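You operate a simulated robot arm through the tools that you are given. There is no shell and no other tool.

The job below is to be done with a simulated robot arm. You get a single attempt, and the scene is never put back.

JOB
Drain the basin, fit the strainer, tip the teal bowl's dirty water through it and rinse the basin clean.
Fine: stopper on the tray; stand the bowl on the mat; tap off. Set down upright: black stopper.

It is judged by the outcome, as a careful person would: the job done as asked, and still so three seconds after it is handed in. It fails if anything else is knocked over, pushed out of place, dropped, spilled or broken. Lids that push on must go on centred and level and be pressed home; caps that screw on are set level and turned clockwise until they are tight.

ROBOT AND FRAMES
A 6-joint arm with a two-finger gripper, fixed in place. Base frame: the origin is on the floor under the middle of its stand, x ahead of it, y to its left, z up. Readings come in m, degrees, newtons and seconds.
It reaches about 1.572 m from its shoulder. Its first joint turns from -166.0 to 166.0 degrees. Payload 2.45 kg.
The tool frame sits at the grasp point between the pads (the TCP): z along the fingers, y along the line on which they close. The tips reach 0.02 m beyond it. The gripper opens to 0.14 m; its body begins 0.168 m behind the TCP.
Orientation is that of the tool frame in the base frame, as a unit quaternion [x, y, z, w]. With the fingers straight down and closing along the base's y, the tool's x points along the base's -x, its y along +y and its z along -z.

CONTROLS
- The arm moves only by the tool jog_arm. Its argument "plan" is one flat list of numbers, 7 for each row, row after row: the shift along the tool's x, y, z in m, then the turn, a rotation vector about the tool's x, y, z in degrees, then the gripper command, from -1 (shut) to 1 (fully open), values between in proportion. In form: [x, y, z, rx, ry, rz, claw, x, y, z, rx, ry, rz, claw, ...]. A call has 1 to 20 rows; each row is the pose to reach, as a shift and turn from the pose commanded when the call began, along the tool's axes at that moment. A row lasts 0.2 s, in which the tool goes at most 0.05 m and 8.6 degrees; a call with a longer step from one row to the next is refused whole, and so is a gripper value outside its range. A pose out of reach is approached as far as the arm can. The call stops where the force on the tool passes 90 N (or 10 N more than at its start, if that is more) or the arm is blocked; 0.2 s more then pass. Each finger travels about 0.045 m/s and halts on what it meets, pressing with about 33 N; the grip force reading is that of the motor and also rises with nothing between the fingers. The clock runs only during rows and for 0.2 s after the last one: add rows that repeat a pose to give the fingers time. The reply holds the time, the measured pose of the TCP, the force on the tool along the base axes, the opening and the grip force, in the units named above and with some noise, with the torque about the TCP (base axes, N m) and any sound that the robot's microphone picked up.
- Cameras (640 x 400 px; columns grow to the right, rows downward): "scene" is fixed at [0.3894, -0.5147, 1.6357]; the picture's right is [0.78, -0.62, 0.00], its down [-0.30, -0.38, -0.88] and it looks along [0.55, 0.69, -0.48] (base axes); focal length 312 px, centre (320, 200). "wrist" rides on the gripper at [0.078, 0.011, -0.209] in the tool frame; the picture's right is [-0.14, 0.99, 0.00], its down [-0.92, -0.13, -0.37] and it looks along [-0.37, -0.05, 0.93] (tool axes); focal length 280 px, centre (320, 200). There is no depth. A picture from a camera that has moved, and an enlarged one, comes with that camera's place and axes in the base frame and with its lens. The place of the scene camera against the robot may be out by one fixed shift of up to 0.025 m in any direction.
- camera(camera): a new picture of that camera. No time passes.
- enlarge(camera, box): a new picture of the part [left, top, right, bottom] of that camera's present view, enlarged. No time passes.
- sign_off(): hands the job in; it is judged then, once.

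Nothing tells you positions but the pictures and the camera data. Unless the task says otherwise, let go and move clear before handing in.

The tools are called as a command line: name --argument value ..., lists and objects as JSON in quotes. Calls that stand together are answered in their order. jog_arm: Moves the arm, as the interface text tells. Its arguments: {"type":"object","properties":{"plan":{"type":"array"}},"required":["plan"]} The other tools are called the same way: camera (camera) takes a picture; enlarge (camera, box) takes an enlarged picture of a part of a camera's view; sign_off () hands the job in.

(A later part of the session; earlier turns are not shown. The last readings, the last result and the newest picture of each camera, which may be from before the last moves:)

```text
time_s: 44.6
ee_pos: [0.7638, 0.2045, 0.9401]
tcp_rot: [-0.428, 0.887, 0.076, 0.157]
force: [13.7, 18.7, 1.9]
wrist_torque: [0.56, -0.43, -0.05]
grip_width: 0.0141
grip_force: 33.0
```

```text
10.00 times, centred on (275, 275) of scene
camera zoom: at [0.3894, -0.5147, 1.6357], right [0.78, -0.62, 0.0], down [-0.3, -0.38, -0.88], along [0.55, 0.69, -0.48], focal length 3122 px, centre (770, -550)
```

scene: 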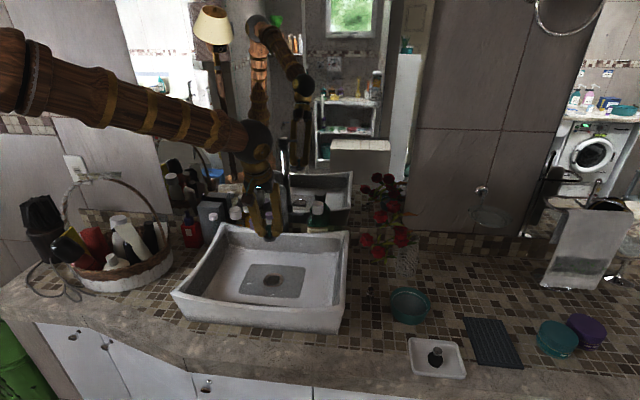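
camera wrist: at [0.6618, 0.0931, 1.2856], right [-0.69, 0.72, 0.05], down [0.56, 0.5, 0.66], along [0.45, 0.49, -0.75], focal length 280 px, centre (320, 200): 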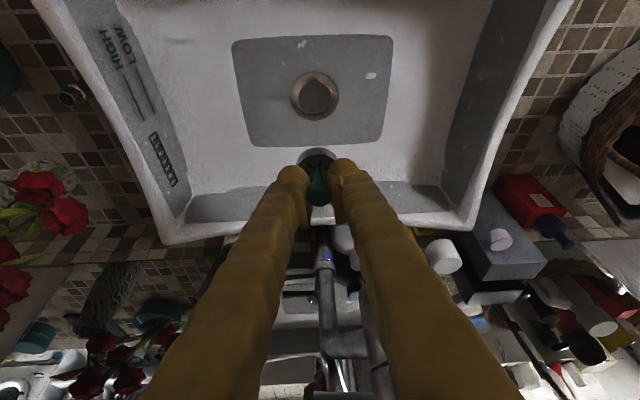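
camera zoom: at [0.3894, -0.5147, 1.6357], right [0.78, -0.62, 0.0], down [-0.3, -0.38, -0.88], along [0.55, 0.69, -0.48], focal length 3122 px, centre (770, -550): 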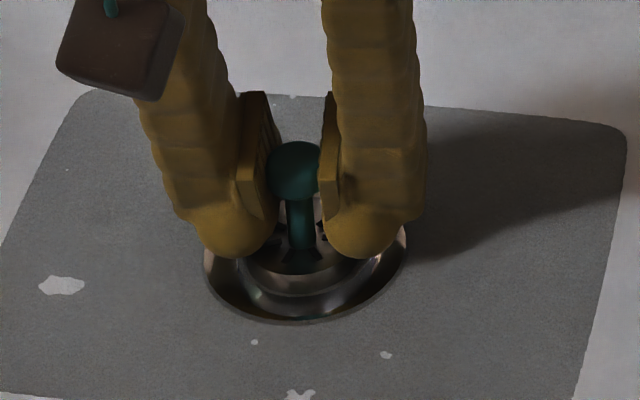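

Now the strainer is inside the hole, with its front side rubbing the hole wall. I'll ease it 2 mm back toward the wall and keep lowering to find the seat.

jog_arm --plan '[-0.0009, 0, 0.0003, 0, 0, 0, -1, -0.0019, 0, 0.0007, 0, 0, 0, -1, -0.0012, 0, 0.0026, 0, 0, 0, -1, -0.0012, 0, 0.0026, 0, 0, 0, -1]'

enlarge --camera "wrist" --box '[270, 110, 370, 210]'

enlarge --camera "scene" --box '[250, 255, 300, 295]'

```text
time_s: 45.6
ee_pos: [0.7623, 0.2064, 0.9395]
tcp_rot: [-0.428, 0.887, 0.075, 0.156]
force: [5.7, 0.5, 0.0]
wrist_torque: [0.03, -0.17, 0.09]
grip_width: 0.0138
grip_force: 33.0
```

```text
4.00 times, centred on (320, 160) of wrist
camera zoom: at [0.6631, 0.0989, 1.1091], right [-0.69, 0.72, 0.05], down [0.56, 0.5, 0.66], along [0.45, 0.49, -0.75], focal length 1122 px, centre (320, 360)
```

zoom: 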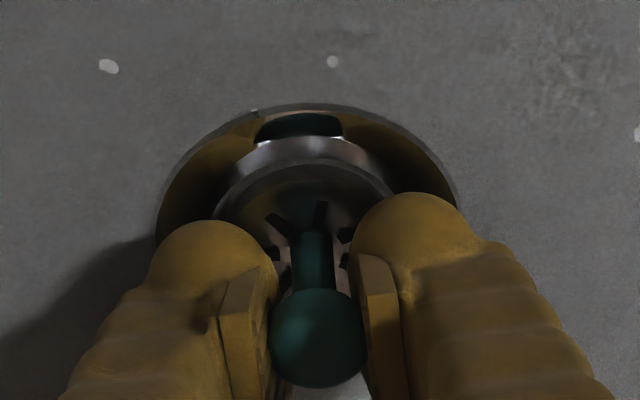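

```text
10.00 times, centred on (275, 275) of scene
camera zoom: at [0.3894, -0.5147, 1.6357], right [0.78, -0.62, 0.0], down [-0.3, -0.38, -0.88], along [0.55, 0.69, -0.48], focal length 3122 px, centre (770, -550)
```

zoom: 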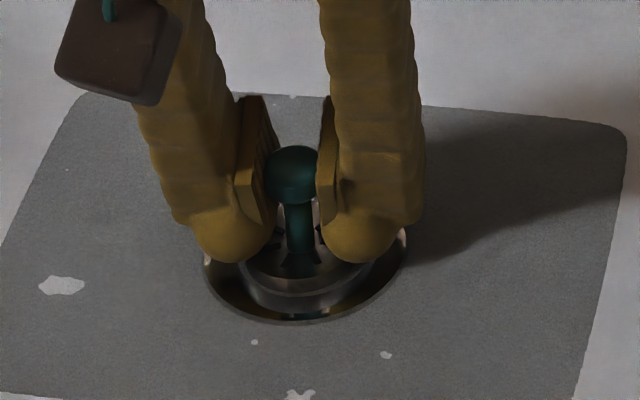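

jog_arm --plan '[0.0007, -0.0005, 0.0019, 0, 0, 0, -1, 0.0014, -0.0005, 0.0038, 0, 0, 0, -1, 0.0014, -0.0005, 0.0038, 0, 0, 0, -1]'

enlarge --camera "wrist" --box '[270, 110, 370, 210]'

enlarge --camera "scene" --box '[250, 255, 300, 295]'

```text
time_s: 46.4
ee_pos: [0.7638, 0.2062, 0.9349]
tcp_rot: [-0.427, 0.887, 0.075, 0.156]
force: [-0.1, -0.1, -0.5]
wrist_torque: [0.0, -0.01, -0.03]
grip_width: 0.0142
grip_force: 33.5
```

```text
4.00 times, centred on (320, 160) of wrist
camera zoom: at [0.6641, 0.0994, 1.105], right [-0.69, 0.72, 0.05], down [0.56, 0.5, 0.66], along [0.45, 0.49, -0.75], focal length 1122 px, centre (320, 360)
```

zoom: 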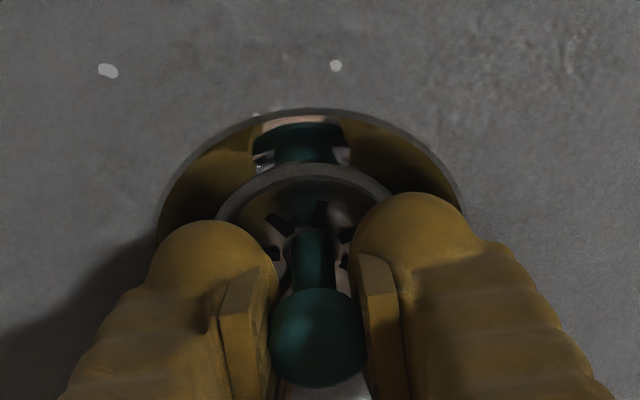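

```text
10.00 times, centred on (275, 275) of scene
camera zoom: at [0.3894, -0.5147, 1.6357], right [0.78, -0.62, 0.0], down [-0.3, -0.38, -0.88], along [0.55, 0.69, -0.48], focal length 3122 px, centre (770, -550)
```

zoom: 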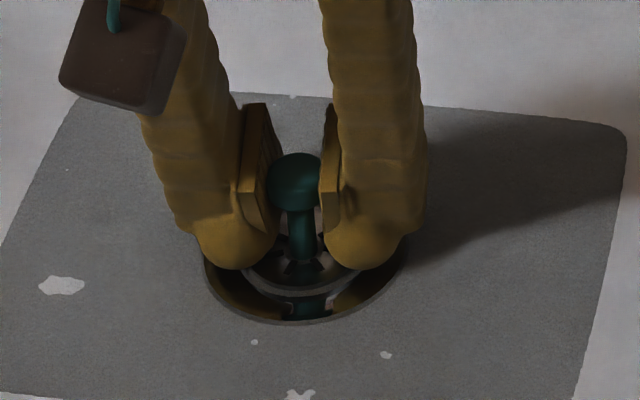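

jog_arm --plan '[0.0007, 0, 0.0019, 0, 0, 0, -1, 0.0007, 0, 0.0019, 0, 0, 0, -1]'

enlarge --camera "scene" --box '[250, 255, 300, 295]'

```text
time_s: 47.0
ee_pos: [0.7645, 0.207, 0.9345]
tcp_rot: [-0.428, 0.887, 0.076, 0.157]
force: [-0.3, -0.7, 0.1]
wrist_torque: [0.0, 0.0, 0.0]
grip_width: 0.0138
grip_force: 33.2
```

```text
10.00 times, centred on (275, 275) of scene
camera zoom: at [0.3894, -0.5147, 1.6357], right [0.78, -0.62, 0.0], down [-0.3, -0.38, -0.88], along [0.55, 0.69, -0.48], focal length 3122 px, centre (770, -550)
```

zoom: 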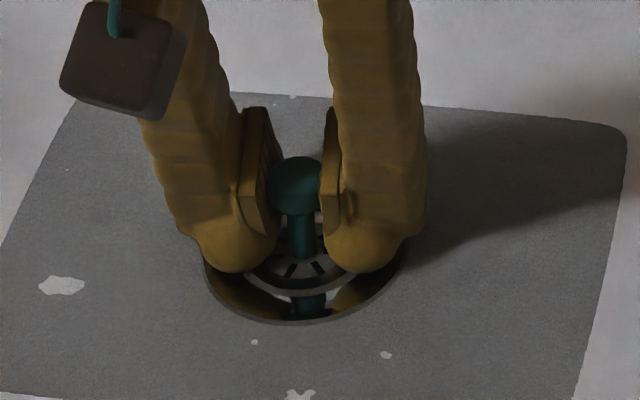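

jog_arm --plan '[0.0005, 0, 0.0014, 0, 0, 0, -1, 0.001, 0, 0.0028, 0, 0, 0, -1, 0.001, 0, 0.0028, 0, 0, 0, -1]'

enlarge --camera "scene" --box '[250, 255, 300, 295]'

enlarge --camera "wrist" --box '[270, 110, 370, 210]'

```text
time_s: 47.8
ee_pos: [0.7647, 0.2051, 0.9315]
tcp_rot: [-0.428, 0.887, 0.075, 0.158]
force: [-12.8, 5.3, 57.7]
wrist_torque: [-0.64, 0.15, -0.06]
grip_width: 0.0138
grip_force: 33.3
```

```text
10.00 times, centred on (275, 275) of scene
camera zoom: at [0.3894, -0.5147, 1.6357], right [0.78, -0.62, 0.0], down [-0.3, -0.38, -0.88], along [0.55, 0.69, -0.48], focal length 3122 px, centre (770, -550)
```

zoom: 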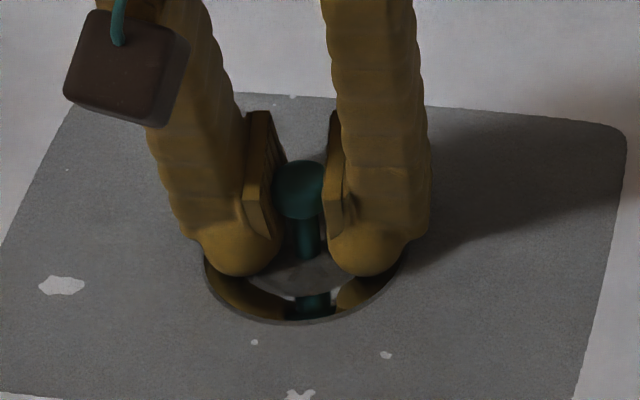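

```text
4.00 times, centred on (320, 160) of wrist
camera zoom: at [0.6645, 0.0988, 1.1012], right [-0.69, 0.72, 0.05], down [0.56, 0.5, 0.66], along [0.45, 0.49, -0.75], focal length 1122 px, centre (320, 360)
```

zoom: 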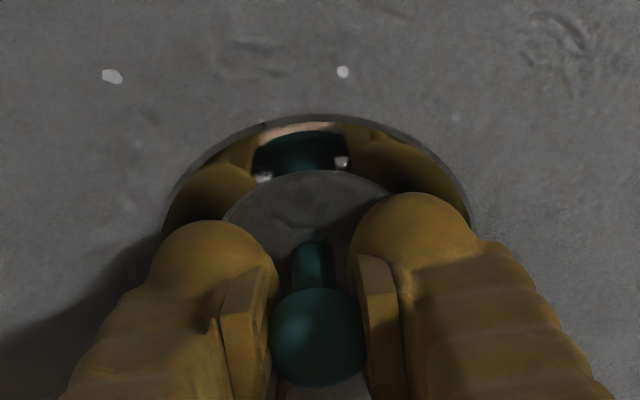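

Firm vertical contact now, so the strainer has bottomed out. I'll ease off about 2.5 mm, let go gently and check how it sits.

jog_arm --plan '[-0.0005, 0, -0.0014, 0, 0, 0, -1, -0.001, 0, -0.0028, 0, 0, 0, -1, -0.001, 0, -0.0028, 0, 0, 0, -0.6, -0.001, 0, -0.0028, 0, 0, 0, -0.45, -0.001, 0, -0.0028, 0, 0, 0, -0.45]'

enlarge --camera "scene" --box '[250, 255, 300, 295]'

enlarge --camera "wrist" --box '[270, 110, 370, 210]'

```text
time_s: 49.0
ee_pos: [0.763, 0.2052, 0.9333]
tcp_rot: [-0.428, 0.887, 0.075, 0.157]
force: [1.1, -3.5, 24.2]
wrist_torque: [-0.19, 0.15, 0.05]
grip_width: 0.0186
grip_force: 0.0
```

```text
10.00 times, centred on (275, 275) of scene
camera zoom: at [0.3894, -0.5147, 1.6357], right [0.78, -0.62, 0.0], down [-0.3, -0.38, -0.88], along [0.55, 0.69, -0.48], focal length 3122 px, centre (770, -550)
```

zoom: 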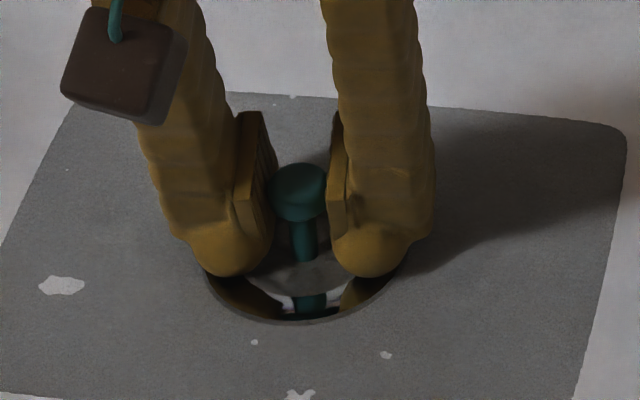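

```text
4.00 times, centred on (320, 160) of wrist
camera zoom: at [0.6636, 0.0981, 1.1029], right [-0.69, 0.72, 0.05], down [0.56, 0.5, 0.66], along [0.45, 0.49, -0.75], focal length 1122 px, centre (320, 360)
```

zoom: 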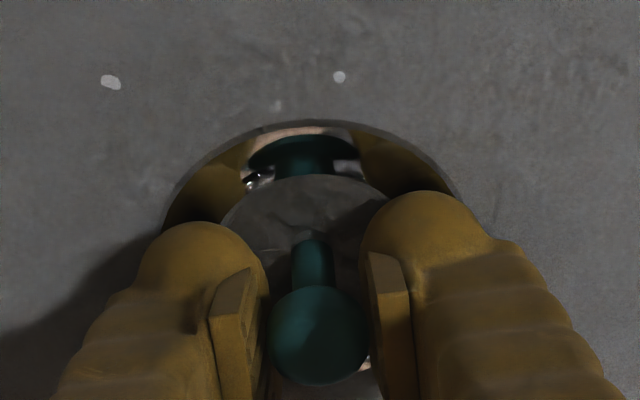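

jog_arm --plan '[-0.0007, 0, -0.0019, 0, 0, 0, -0.6, -0.0014, 0, -0.0038, 0, 0, 0, -0.5, -0.0021, 0, -0.0056, 0, 0, 0, -0.45, -0.0021, 0, -0.0056, 0, 0, 0, -0.45, -0.0021, 0, -0.0056, 0, 0, 0, -0.45]'

enlarge --camera "scene" --box '[250, 255, 300, 295]'

enlarge --camera "wrist" --box '[270, 110, 370, 210]'

```text
time_s: 50.2
ee_pos: [0.7638, 0.2051, 0.9393]
tcp_rot: [-0.428, 0.887, 0.076, 0.156]
force: [-0.8, 0.1, -0.1]
wrist_torque: [-0.03, 0.0, 0.02]
grip_width: 0.0382
grip_force: 0.1
```

```text
10.00 times, centred on (275, 275) of scene
camera zoom: at [0.3894, -0.5147, 1.6357], right [0.78, -0.62, 0.0], down [-0.3, -0.38, -0.88], along [0.55, 0.69, -0.48], focal length 3122 px, centre (770, -550)
```

zoom: 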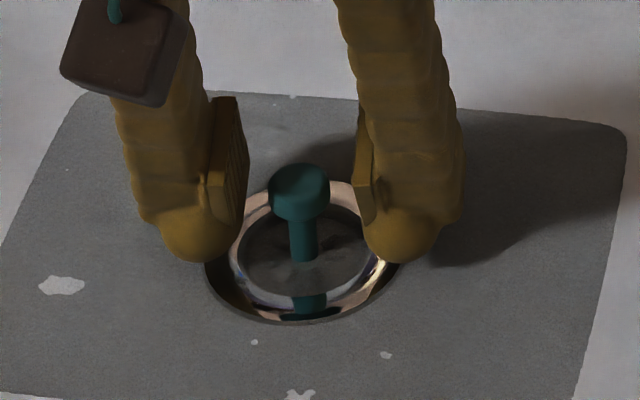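

```text
4.00 times, centred on (320, 160) of wrist
camera zoom: at [0.6641, 0.098, 1.1088], right [-0.69, 0.72, 0.05], down [0.56, 0.5, 0.66], along [0.45, 0.49, -0.75], focal length 1122 px, centre (320, 360)
```

zoom: 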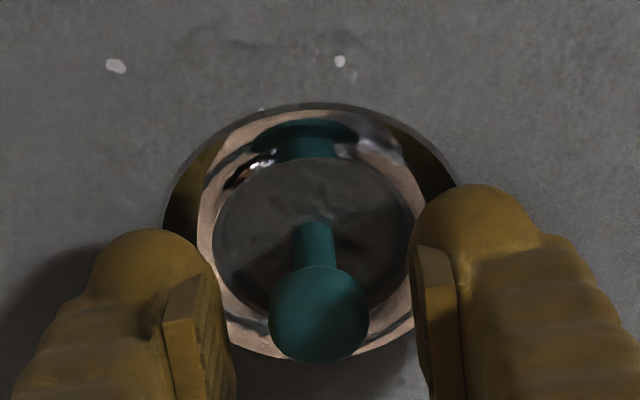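

jog_arm --plan '[0, 0, -0.01, 0, 0, 0, -0.3, 0, 0, -0.03, 0, 0, 0, -0.2, 0, 0, -0.05, 0, 0, 0, 0, 0, 0, -0.08, 0, 0, 0, 0.2, 0, 0, -0.11, 0, 0, 0, 0.2, 0, 0, -0.13, 0, 0, 0, 0.2, 0, 0, -0.13, 0, 0, 0, 0.2]'

enlarge --camera "scene" --box '[250, 255, 300, 295]'

enlarge --camera "wrist" --box '[270, 90, 370, 190]'

camera --camera "wrist"

```text
time_s: 51.8
ee_pos: [0.7364, 0.1715, 1.0627]
tcp_rot: [-0.428, 0.887, 0.075, 0.156]
force: [0.3, 0.2, 0.5]
wrist_torque: [0.01, -0.02, 0.02]
grip_width: 0.084
grip_force: 0.0
```

```text
10.00 times, centred on (275, 275) of scene
camera zoom: at [0.3894, -0.5147, 1.6357], right [0.78, -0.62, 0.0], down [-0.3, -0.38, -0.88], along [0.55, 0.69, -0.48], focal length 3122 px, centre (770, -550)
```

zoom: 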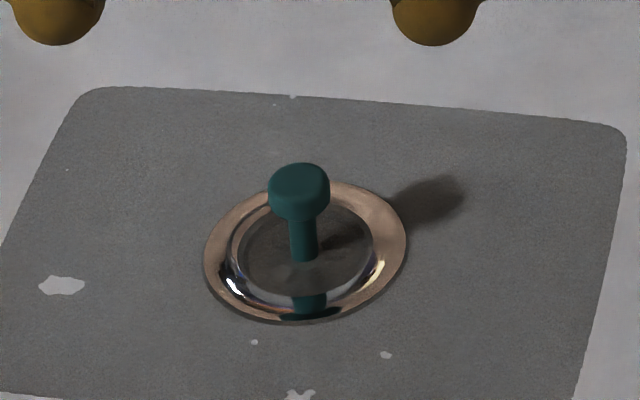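

```text
4.00 times, centred on (320, 140) of wrist
camera zoom: at [0.6356, 0.0634, 1.233], right [-0.69, 0.72, 0.05], down [0.56, 0.5, 0.66], along [0.45, 0.49, -0.75], focal length 1122 px, centre (320, 440)
```

zoom: 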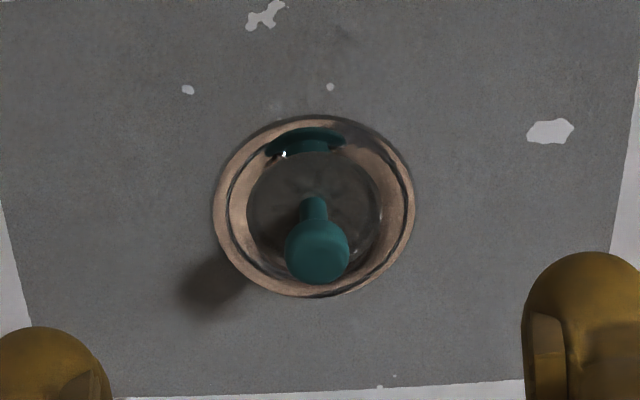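

```text
taken
camera wrist: at [0.6356, 0.0634, 1.233], right [-0.69, 0.72, 0.05], down [0.56, 0.5, 0.66], along [0.45, 0.49, -0.75], focal length 280 px, centre (320, 200)
```

wrist: 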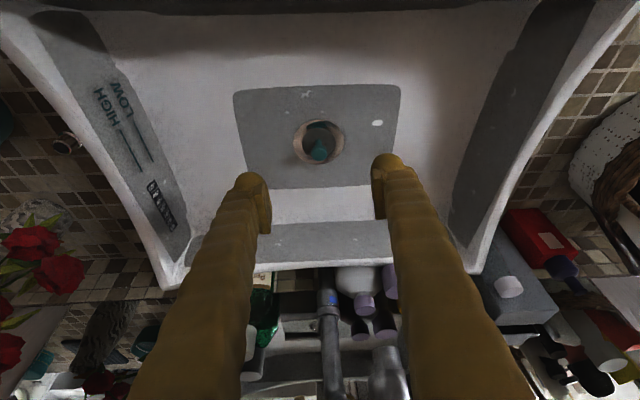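

The strainer stands upright and centred in the drain. Next is the bowl. Its walls taper, so I plan to pinch its rim. First a good look from above, staying clear of the roses.

jog_arm --plan '[0, 0, -0.035, 0, 0, 0, 0.4, 0, 0, -0.07, 0, 0, 0, 0.6, 0, 0, -0.1, 0, 0, 0, 1, 0.0021, -0.0384, -0.1022, 0, 1.82, 0, 1, 0.0041, -0.0769, -0.1044, 0, 3.64, 0, 1, 0.0062, -0.1153, -0.1066, 0, 5.45, 0, 1, 0.0083, -0.1538, -0.1088, 0, 7.27, 0, 1, 0.0104, -0.1922, -0.111, 0, 9.09, 0, 1, 0.0124, -0.2307, -0.1132, 0, 10.91, 0, 1, 0.0145, -0.2691, -0.1154, 0, 12.73, 0, 1, 0.0166, -0.3076, -0.1176, 0, 14.55, 0, 1, 0.0187, -0.346, -0.1198, 0, 16.36, 0, 1, 0.0207, -0.3845, -0.122, 0, 18.18, 0, 1, 0.0228, -0.4229, -0.1242, 0, 20, 0, 1, 0.0228, -0.4229, -0.1242, 0, 20, 0, 1]'

camera --camera "wrist"

camera --camera "scene"

enlarge --camera "wrist" --box '[230, 70, 410, 220]'

```text
time_s: 55.0
ee_pos: [1.0278, -0.1426, 1.1681]
tcp_rot: [-0.435, 0.901, 0.0, 0.0]
force: [-0.3, -0.4, -0.7]
wrist_torque: [-0.03, 0.01, 0.02]
grip_width: 0.1402
grip_force: 0.2
```

```text
taken
camera wrist: at [0.9694, -0.1979, 1.3771], right [-0.69, 0.72, 0.0], down [0.67, 0.64, 0.37], along [0.27, 0.25, -0.93], focal length 280 px, centre (320, 200)
```

wrist: 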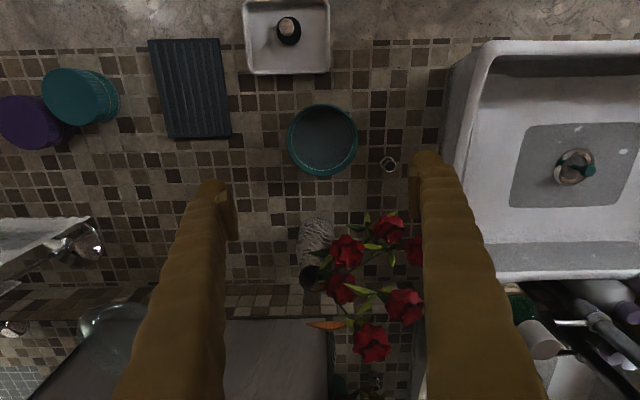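

```text
taken
```

scene: 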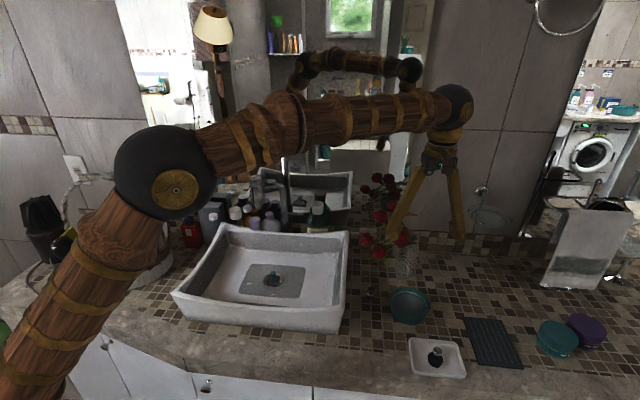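

```text
2.67 times, centred on (320, 145) of wrist
camera zoom: at [0.9694, -0.1979, 1.3771], right [-0.69, 0.72, 0.0], down [0.67, 0.64, 0.37], along [0.27, 0.25, -0.93], focal length 748 px, centre (320, 347)
```

zoom: 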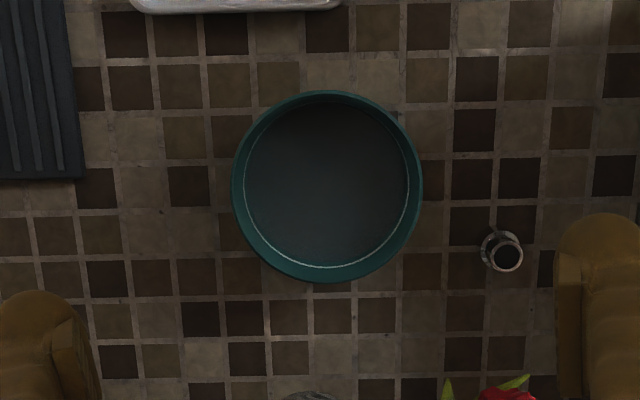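

The bowl is about 11.6 cm across, centred near (1.024, -0.140) with its rim near z 0.92. I'll pinch its right-hand wall, away from the roses, with the gripper leaned about 10° to match the wall. First the pre-grasp.

jog_arm --plan '[0.0, -0.0148, 0.0, 0, 0, 0, 0.5, 0.0, -0.037, 0.02, -2, 0, 0, 0.1, 0.0, -0.055, 0.045, -4, 0, 0, -0.286, 0.0, -0.065, 0.07, -6, 0, 0, -0.286, 0.0, -0.0741, 0.09, -8, 0, 0, -0.286, 0.0006, -0.0741, 0.111, -10, 0, 0, -0.286, 0.0006, -0.0741, 0.111, -10, 0, 0, -0.286]'

camera --camera "wrist"

enlarge --camera "scene" --box '[350, 220, 510, 350]'

```text
time_s: 56.6
ee_pos: [1.0868, -0.1908, 1.0571]
tcp_rot: [-0.433, 0.897, 0.079, -0.038]
force: [0.4, -0.8, -0.5]
wrist_torque: [0.0, 0.02, -0.01]
grip_width: 0.05
grip_force: 0.1
```

```text
taken
camera wrist: at [1.057, -0.2679, 1.2651], right [-0.68, 0.71, 0.17], down [0.72, 0.6, 0.34], along [0.14, 0.36, -0.92], focal length 280 px, centre (320, 200)
```

wrist: 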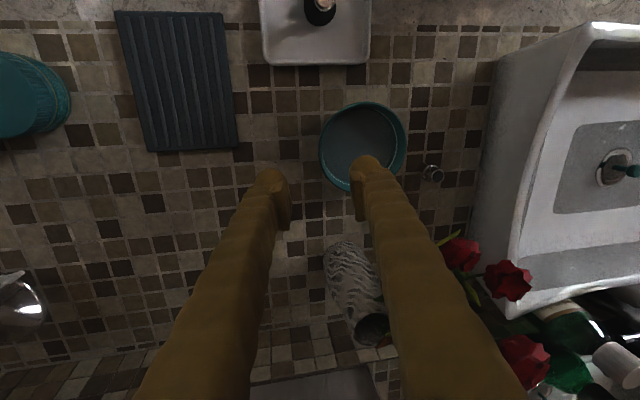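

```text
3.08 times, centred on (430, 285) of scene
camera zoom: at [0.3894, -0.5147, 1.6357], right [0.78, -0.62, 0.0], down [-0.3, -0.38, -0.88], along [0.55, 0.69, -0.48], focal length 961 px, centre (-18, -62)
```

zoom: 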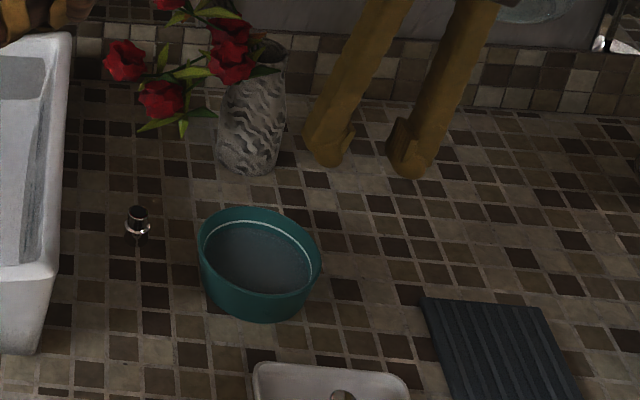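

enlarge --camera "wrist" --box '[280, 90, 420, 210]'

```text
3.33 times, centred on (350, 150) of wrist
camera zoom: at [1.057, -0.2679, 1.2651], right [-0.68, 0.71, 0.17], down [0.72, 0.6, 0.34], along [0.14, 0.36, -0.92], focal length 935 px, centre (220, 367)
```

zoom: 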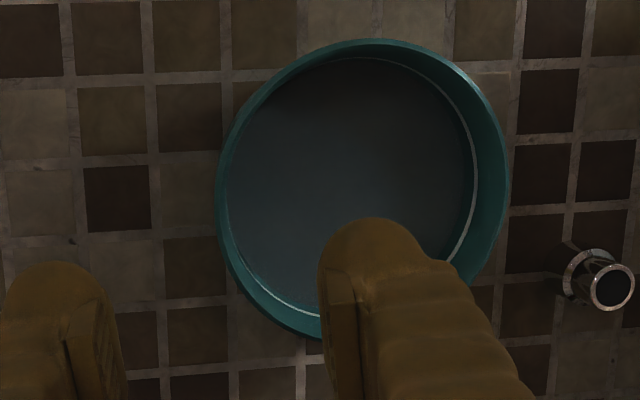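

jog_arm --plan '[0.0, 0.0004, 0.025, 0, 0, 0, -0.286, 0.0, 0.0008, 0.05, 0, 0, 0, -0.286, 0.0, 0.0012, 0.075, 0, 0, 0, -0.286, 0.0005, 0.0015, 0.1, 0, 0, 0, -0.286, 0.0005, 0.0015, 0.1, 0, 0, 0, -0.286]'

camera --camera "wrist"

enlarge --camera "wrist" --box '[240, 90, 420, 240]'

enlarge --camera "scene" --box '[370, 250, 460, 340]'

```text
time_s: 57.8
ee_pos: [1.0705, -0.1792, 0.9604]
tcp_rot: [-0.433, 0.897, 0.079, -0.038]
force: [0.1, 0.8, 0.2]
wrist_torque: [-0.01, 0.01, -0.03]
grip_width: 0.05
grip_force: 0.1
```

```text
taken
camera wrist: at [1.0407, -0.2553, 1.1669], right [-0.68, 0.71, 0.17], down [0.72, 0.6, 0.34], along [0.14, 0.36, -0.92], focal length 280 px, centre (320, 200)
```

wrist: 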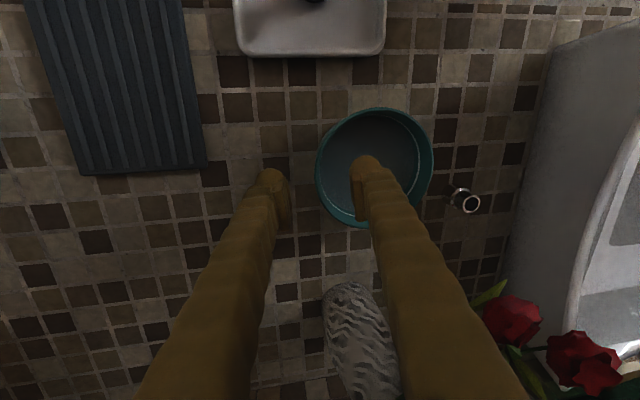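

```text
2.67 times, centred on (330, 165) of wrist
camera zoom: at [1.0407, -0.2553, 1.1669], right [-0.68, 0.71, 0.17], down [0.72, 0.6, 0.34], along [0.14, 0.36, -0.92], focal length 748 px, centre (293, 293)
```

zoom: 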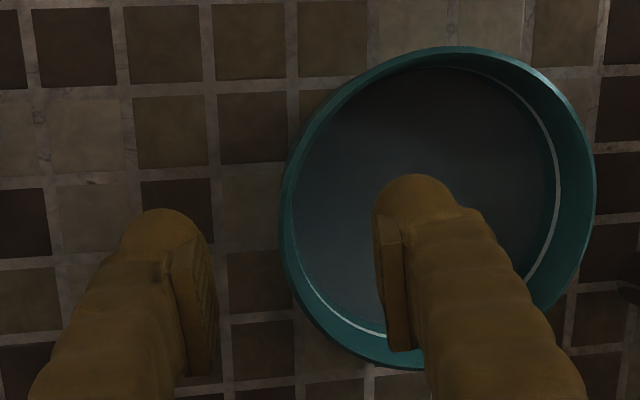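

```text
4.44 times, centred on (415, 295) of scene
camera zoom: at [0.3894, -0.5147, 1.6357], right [0.78, -0.62, 0.0], down [-0.3, -0.38, -0.88], along [0.55, 0.69, -0.48], focal length 1388 px, centre (-102, -222)
```

zoom: 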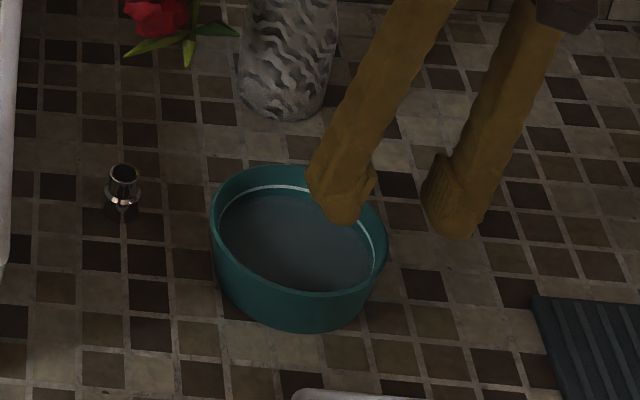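

jog_arm --plan '[0.0, -0.0003, 0.015, 0, 0, 0, -0.286, 0.0, -0.0007, 0.03, 0, 0, 0, -0.286, 0.0, -0.001, 0.04, 0, 0, 0, -0.286, 0.0, -0.001, 0.048, 0, 0, 0, -0.286, 0.0, -0.001, 0.048, 0, 0, 0, -0.286]'

enlarge --camera "wrist" --box '[240, 90, 420, 240]'

enlarge --camera "scene" --box '[370, 250, 460, 340]'

```text
time_s: 59.0
ee_pos: [1.0651, -0.1732, 0.9127]
tcp_rot: [-0.433, 0.897, 0.078, -0.037]
force: [0.6, 0.1, 0.1]
wrist_torque: [-0.02, -0.03, -0.02]
grip_width: 0.0501
grip_force: 0.0
```

```text
2.67 times, centred on (330, 165) of wrist
camera zoom: at [1.0345, -0.2505, 1.1206], right [-0.68, 0.71, 0.17], down [0.72, 0.6, 0.34], along [0.14, 0.36, -0.92], focal length 748 px, centre (293, 293)
```

zoom: 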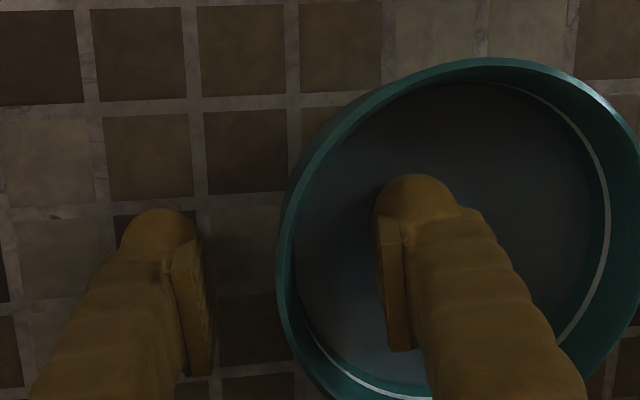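

```text
4.44 times, centred on (415, 295) of scene
camera zoom: at [0.3894, -0.5147, 1.6357], right [0.78, -0.62, 0.0], down [-0.3, -0.38, -0.88], along [0.55, 0.69, -0.48], focal length 1388 px, centre (-102, -222)
```

zoom: 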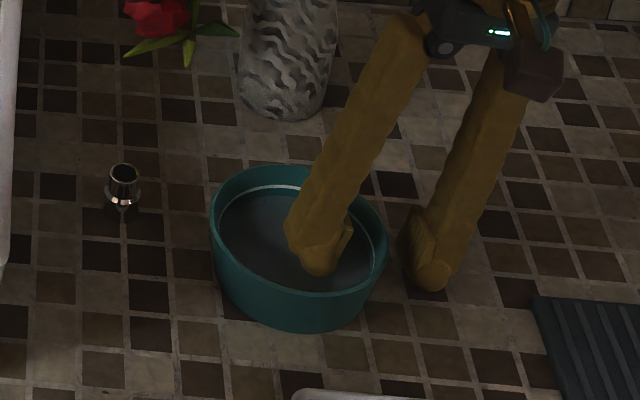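

jog_arm --plan '[0.0, -0.001, 0.0025, 0, 0, 0, -0.286, 0.0, -0.002, 0.005, 0, 0, 0, -0.286, 0.0, -0.002, 0.005, 0, 0, 0, -0.4, 0.0, -0.002, 0.005, 0, 0, 0, -0.5, 0.0, -0.002, 0.005, 0, 0, 0, -0.6, 0.0, -0.002, 0.005, 0, 0, 0, -0.7, 0.0, -0.002, 0.005, 0, 0, 0, -0.8]'

enlarge --camera "wrist" --box '[240, 90, 420, 240]'

```text
time_s: 60.6
ee_pos: [1.0652, -0.1726, 0.9084]
tcp_rot: [-0.433, 0.897, 0.079, -0.038]
force: [-0.4, -0.4, 0.0]
wrist_torque: [0.01, -0.02, 0.0]
grip_width: 0.0142
grip_force: 0.1
```

```text
2.67 times, centred on (330, 165) of wrist
camera zoom: at [1.0358, -0.2501, 1.1151], right [-0.68, 0.71, 0.17], down [0.72, 0.6, 0.34], along [0.14, 0.36, -0.92], focal length 748 px, centre (293, 293)
```

zoom: 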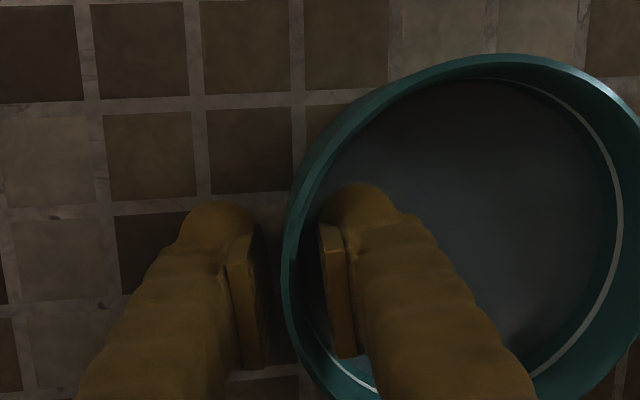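

jog_arm --plan '[0, 0, 0, 0, 0, 0, -0.85, 0, 0, 0, 0, 0, 0, -0.9, 0, 0, 0, 0, 0, 0, -0.94, 0, 0, 0, 0, 0, 0, -1, 0, 0, 0, 0, 0, 0, -1, 0, 0, 0, 0, 0, 0, -1]'

enlarge --camera "wrist" --box '[240, 90, 420, 240]'

enlarge --camera "scene" --box '[370, 250, 460, 340]'

```text
time_s: 62.0
ee_pos: [1.0639, -0.1739, 0.9062]
tcp_rot: [-0.432, 0.898, 0.079, -0.037]
force: [-1.0, -0.3, -0.2]
wrist_torque: [0.04, -0.03, 0.06]
grip_width: 0.0065
grip_force: 32.5
```

```text
2.67 times, centred on (330, 165) of wrist
camera zoom: at [1.0358, -0.2501, 1.1151], right [-0.68, 0.71, 0.17], down [0.72, 0.6, 0.34], along [0.14, 0.36, -0.92], focal length 748 px, centre (293, 293)
```

zoom: 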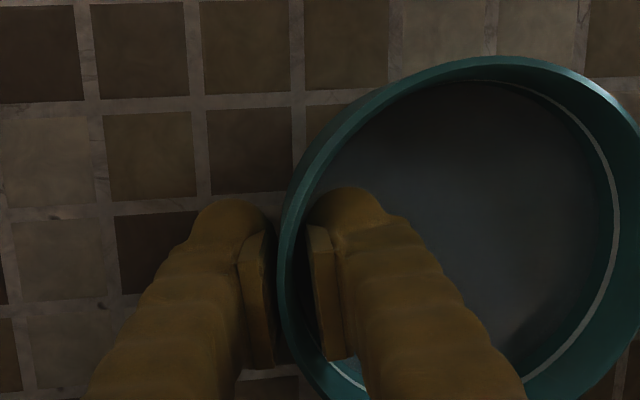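

```text
4.44 times, centred on (415, 295) of scene
camera zoom: at [0.3894, -0.5147, 1.6357], right [0.78, -0.62, 0.0], down [-0.3, -0.38, -0.88], along [0.55, 0.69, -0.48], focal length 1388 px, centre (-102, -222)
```

zoom: 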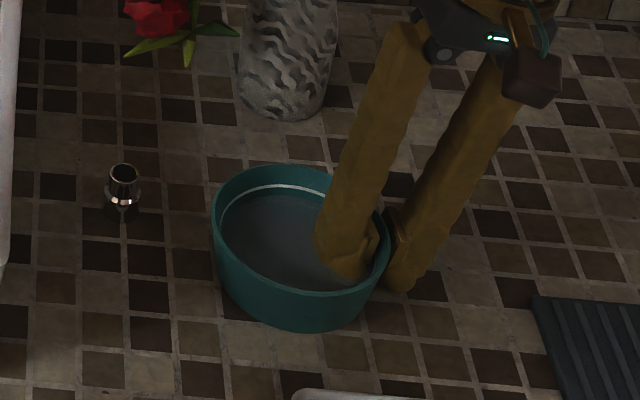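

Rim gripped (6.5 mm wall) with the bowl still level. I'll lift slowly straight up a little and check for any tilt.

jog_arm --plan '[0, 0.0003, -0.002, 0, 0, 0, -1, 0, 0.0009, -0.005, 0, 0, 0, -1, 0, 0.0017, -0.0099, 0, 0, 0, -1, 0, 0.0026, -0.0148, 0, 0, 0, -1, 0, 0.0035, -0.0197, 0, 0, 0, -1, 0, 0.004, -0.023, 0, 0, 0, -1, 0, 0.0042, -0.024, 0, 0, 0, -1, 0, 0.0042, -0.024, 0, 0, 0, -1]'

enlarge --camera "wrist" --box '[240, 90, 420, 240]'

enlarge --camera "scene" --box '[370, 250, 460, 340]'

```text
time_s: 63.8
ee_pos: [1.0631, -0.1742, 0.9316]
tcp_rot: [-0.433, 0.897, 0.078, -0.038]
force: [0.4, 0.9, -1.5]
wrist_torque: [-0.08, -0.09, 0.0]
grip_width: 0.0068
grip_force: 33.2
```

```text
2.67 times, centred on (330, 165) of wrist
camera zoom: at [1.0346, -0.2517, 1.1399], right [-0.68, 0.71, 0.17], down [0.72, 0.6, 0.34], along [0.14, 0.36, -0.92], focal length 748 px, centre (293, 293)
```

zoom: 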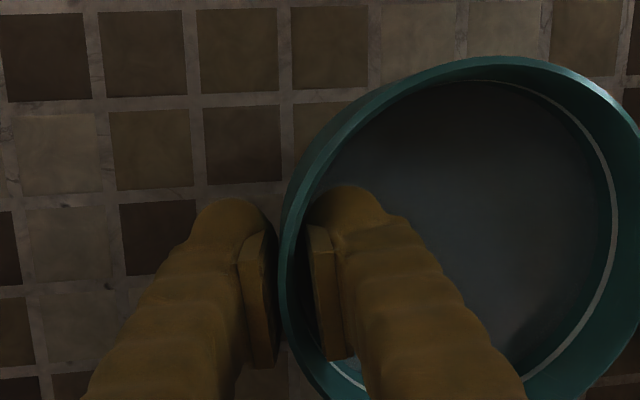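

```text
4.44 times, centred on (415, 295) of scene
camera zoom: at [0.3894, -0.5147, 1.6357], right [0.78, -0.62, 0.0], down [-0.3, -0.38, -0.88], along [0.55, 0.69, -0.48], focal length 1388 px, centre (-102, -222)
```

zoom: 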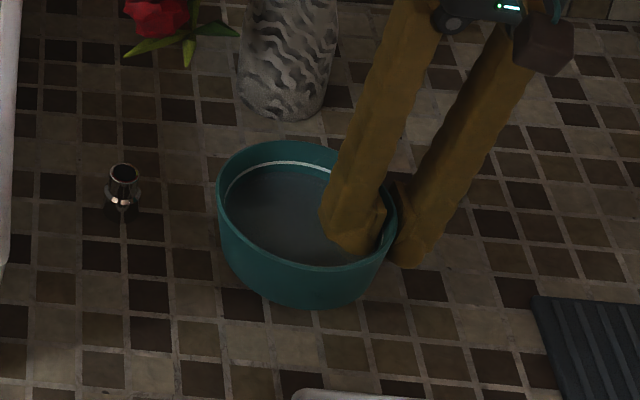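

The bowl came up level. I'll lift it straight up above rim height, gently.

jog_arm --plan '[0, 0.0009, -0.0049, 0, 0, 0, -1, 0, 0.0026, -0.0148, 0, 0, 0, -1, 0, 0.0052, -0.0296, 0, 0, 0, -1, 0, 0.0087, -0.0493, 0, 0, 0, -1, 0, 0.0122, -0.069, 0, 0, 0, -1, 0, 0.0156, -0.0887, 0, 0, 0, -1, 0, 0.0191, -0.1084, 0, 0, 0, -1, 0, 0.0226, -0.1281, 0, 0, 0, -1, 0, 0.026, -0.1478, 0, 0, 0, -1, 0, 0.0295, -0.1675, 0, 0, 0, -1, 0, 0.0321, -0.1822, 0, 0, 0, -1, 0, 0.0326, -0.1852, 0, 0, 0, -1, 0, 0.0326, -0.1852, 0, 0, 0, -1]'

camera --camera "wrist"

camera --camera "scene"

```text
time_s: 66.6
ee_pos: [1.0653, -0.1768, 1.1195]
tcp_rot: [-0.433, 0.897, 0.078, -0.038]
force: [0.0, 0.1, -2.0]
wrist_torque: [-0.07, -0.1, 0.01]
grip_width: 0.0068
grip_force: 33.4
```

```text
taken
camera wrist: at [1.0354, -0.2536, 1.3278], right [-0.68, 0.71, 0.17], down [0.72, 0.6, 0.34], along [0.14, 0.36, -0.92], focal length 280 px, centre (320, 200)
```

wrist: 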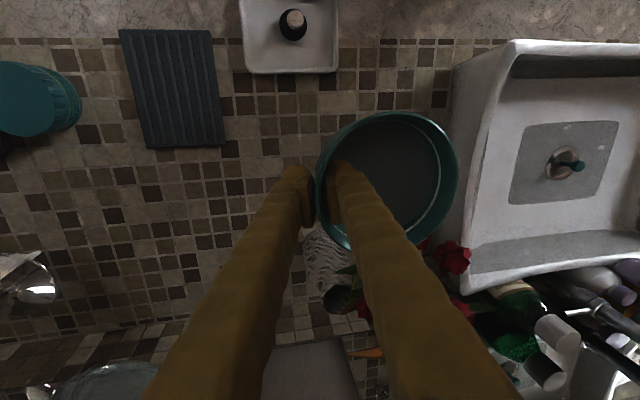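

```text
taken
```

scene: 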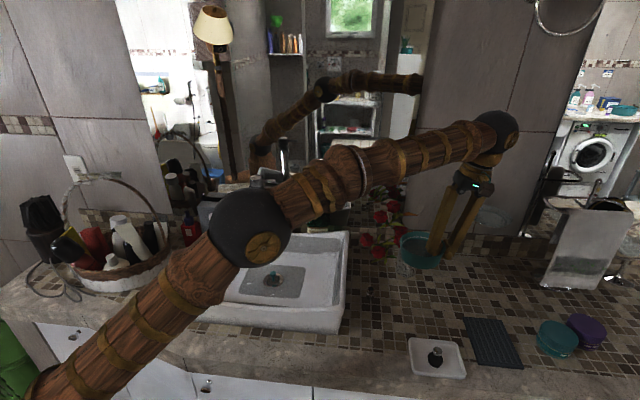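

The bowl is level and well above the counter. I'll carry it around the roses to over the basin, turning it so the gripper ends up on the far side of the bowl.

jog_arm --plan '[0.0017, 0.0106, 0.0019, 0, 0, 0, -1, 0.0048, 0.0303, 0.0053, 0, 0, 0, -1, 0.0088, 0.0561, 0.0099, 0, 0, 0, -1, 0.0131, 0.0833, 0.0147, 0, 0, 0, -1, 0.0171, 0.1091, 0.0192, 0, 0, 0, -1, 0.0207, 0.1318, 0.0232, 0, 0, 0, -1, 0.0238, 0.1515, 0.0267, 0, 0, 0, -1, 0.0139, 0.1649, 0.0291, 0, 0.4, -2.27, -1, 0.0007, 0.1827, 0.0322, 0, 0.93, -5.29, -1, -0.0142, 0.2028, 0.0357, 0, 1.53, -8.69, -1, -0.029, 0.2229, 0.0393, 0, 2.13, -12.1, -1, -0.0439, 0.243, 0.0428, 0, 2.73, -15.5, -1, -0.0587, 0.2631, 0.0464, 0, 3.34, -18.9, -1, -0.0736, 0.2831, 0.0499, 0, 3.94, -22.3, -1, -0.0884, 0.3032, 0.0534, 0, 4.54, -25.7, -1, -0.1033, 0.3233, 0.057, 0, 5.14, -29.1, -1, -0.1181, 0.3434, 0.0605, 0, 5.74, -32.5, -1, -0.1313, 0.3612, 0.0636, 0, 6.27, -35.5, -1, -0.1412, 0.3746, 0.066, 0, 6.67, -37.8, -1, -0.1412, 0.3746, 0.066, 0, 6.67, -37.8, -1]'

camera --camera "wrist"

camera --camera "scene"

```text
time_s: 70.8
ee_pos: [0.8537, 0.1746, 1.1185]
tcp_rot: [-0.704, 0.705, 0.061, -0.062]
force: [0.5, -0.8, -2.5]
wrist_torque: [-0.02, -0.1, -0.03]
grip_width: 0.0068
grip_force: 32.8
```

```text
taken
camera wrist: at [0.8782, 0.0967, 1.3273], right [-0.98, 0.14, 0.17], down [0.19, 0.92, 0.34], along [-0.11, 0.37, -0.92], focal length 280 px, centre (320, 200)
```

wrist: 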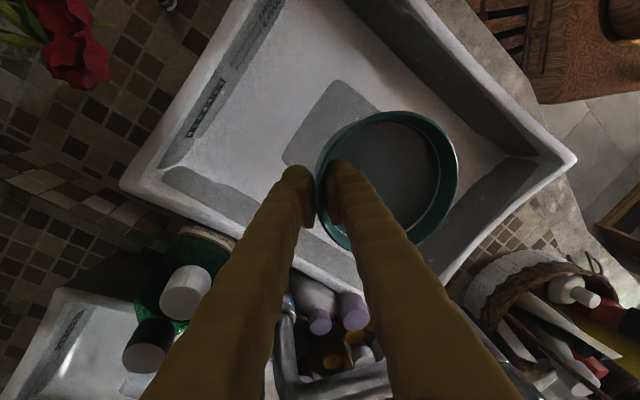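

```text
taken
```

scene: 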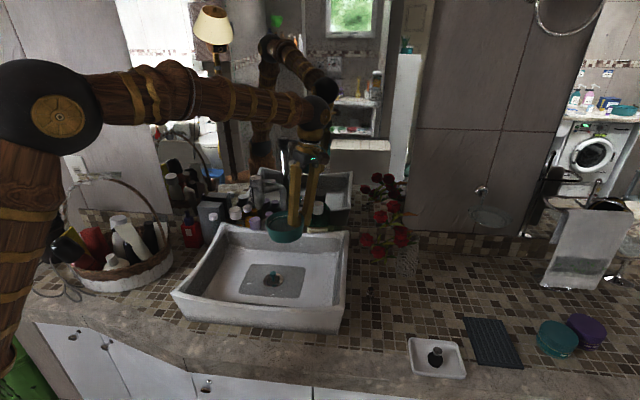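

enlarge --camera "scene" --box '[220, 110, 360, 260]'

enlarge --camera "wrist" --box '[240, 90, 480, 290]'

```text
2.67 times, centred on (290, 185) of scene
camera zoom: at [0.3894, -0.5147, 1.6357], right [0.78, -0.62, 0.0], down [-0.3, -0.38, -0.88], along [0.55, 0.69, -0.48], focal length 833 px, centre (400, 240)
```

zoom: 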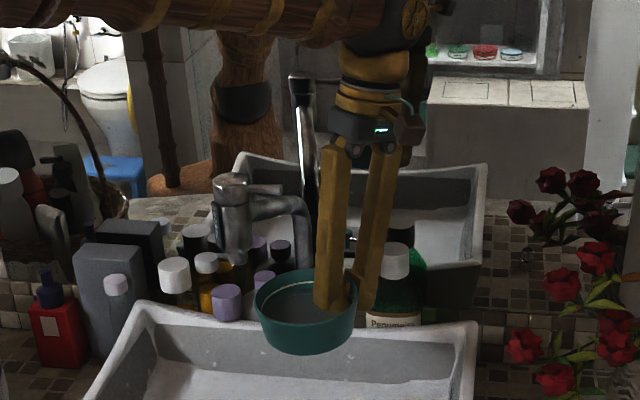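

```text
2.00 times, centred on (360, 190) of wrist
camera zoom: at [0.8782, 0.0967, 1.3273], right [-0.98, 0.14, 0.17], down [0.19, 0.92, 0.34], along [-0.11, 0.37, -0.92], focal length 561 px, centre (240, 220)
```

zoom: 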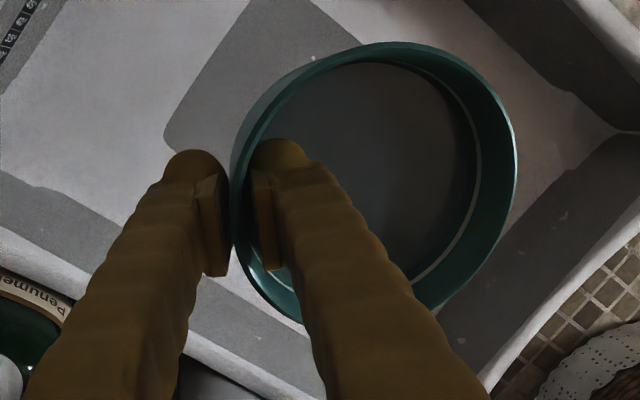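

The bowl is level over the basin. I'll shift it a little further from the tap lever and lower it so the pouring lip is close to the drain.

jog_arm --plan '[0.003, -0.0028, 0.0065, 0, 0, 0, -1, 0.0089, -0.0084, 0.0194, 0, 0, 0, -1, 0.0163, -0.0154, 0.0356, 0, 0, 0, -1, 0.0237, -0.0224, 0.0518, 0, 0, 0, -1, 0.0281, -0.0266, 0.0615, 0, 0, 0, -1, 0.0296, -0.028, 0.0647, 0, 0, 0, -1, 0.0296, -0.028, 0.0647, 0, 0, 0, -1]'

camera --camera "wrist"

enlarge --camera "scene" --box '[180, 140, 360, 330]'

```text
time_s: 72.4
ee_pos: [0.8716, 0.1424, 1.053]
tcp_rot: [-0.704, 0.705, 0.061, -0.062]
force: [-0.1, 1.2, -1.7]
wrist_torque: [0.01, -0.1, 0.0]
grip_width: 0.0066
grip_force: 33.0
```

```text
taken
camera wrist: at [0.8958, 0.0639, 1.2601], right [-0.98, 0.14, 0.17], down [0.19, 0.92, 0.34], along [-0.11, 0.37, -0.92], focal length 280 px, centre (320, 200)
```

wrist: 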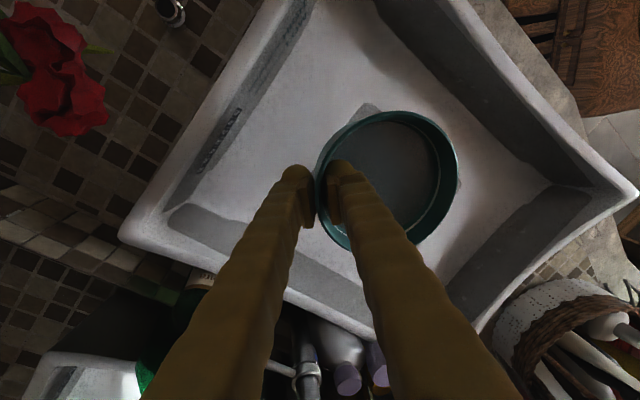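

```text
2.11 times, centred on (270, 235) of scene
camera zoom: at [0.3894, -0.5147, 1.6357], right [0.78, -0.62, 0.0], down [-0.3, -0.38, -0.88], along [0.55, 0.69, -0.48], focal length 657 px, centre (425, 126)
```

zoom: 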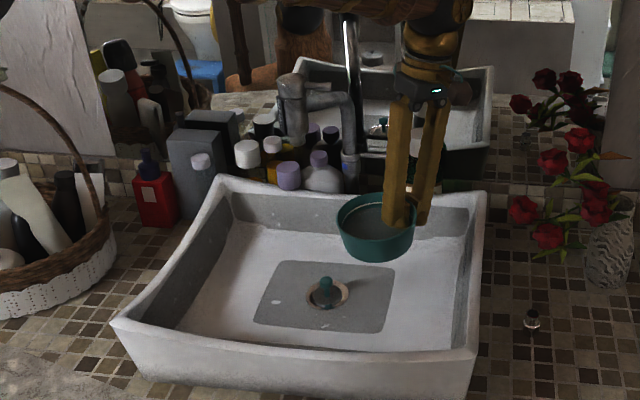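

Now I'll tip slowly, keeping the lip over the same spot beside the strainer: first to 40°, with pauses.

jog_arm --plan '[0, 0.0007, -0.0097, 5, 0, 0, -1, 0, 0.0023, -0.0192, 10, 0, 0, -1, 0, 0.0023, -0.0192, 10, 0, 0, -1, 0, 0.0047, -0.0286, 15, 0, 0, -1, 0, 0.0047, -0.0286, 15, 0, 0, -1, 0, 0.0079, -0.0378, 20, 0, 0, -1, 0, 0.0079, -0.0378, 20, 0, 0, -1, 0, 0.0119, -0.0466, 25, 0, 0, -1, 0, 0.0119, -0.0466, 25, 0, 0, -1, 0, 0.0167, -0.0551, 30, 0, 0, -1, 0, 0.0167, -0.0551, 30, 0, 0, -1]'

camera --camera "wrist"

enlarge --camera "scene" --box '[180, 140, 360, 330]'

```text
time_s: 74.8
ee_pos: [0.8624, 0.1445, 1.1071]
tcp_rot: [-0.696, 0.697, -0.123, 0.122]
force: [0.5, -0.3, -2.1]
wrist_torque: [-0.02, -0.03, 0.01]
grip_width: 0.0062
grip_force: 32.9
```

```text
taken
camera wrist: at [0.7801, 0.0661, 1.3014], right [-0.93, 0.14, -0.34], down [0.0, 0.92, 0.39], along [0.37, 0.36, -0.86], focal length 280 px, centre (320, 200)
```

wrist: 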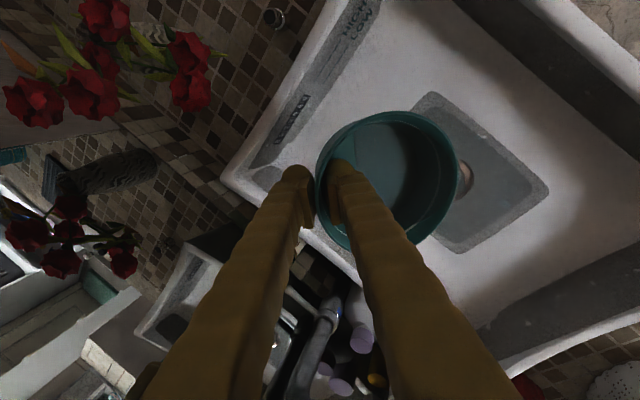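

```text
2.11 times, centred on (270, 235) of scene
camera zoom: at [0.3894, -0.5147, 1.6357], right [0.78, -0.62, 0.0], down [-0.3, -0.38, -0.88], along [0.55, 0.69, -0.48], focal length 657 px, centre (425, 126)
```

zoom: 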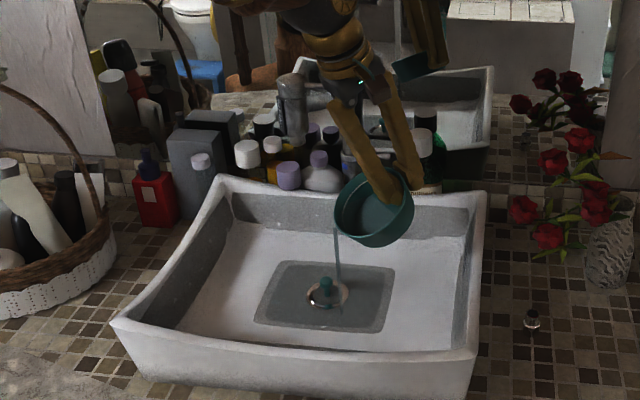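

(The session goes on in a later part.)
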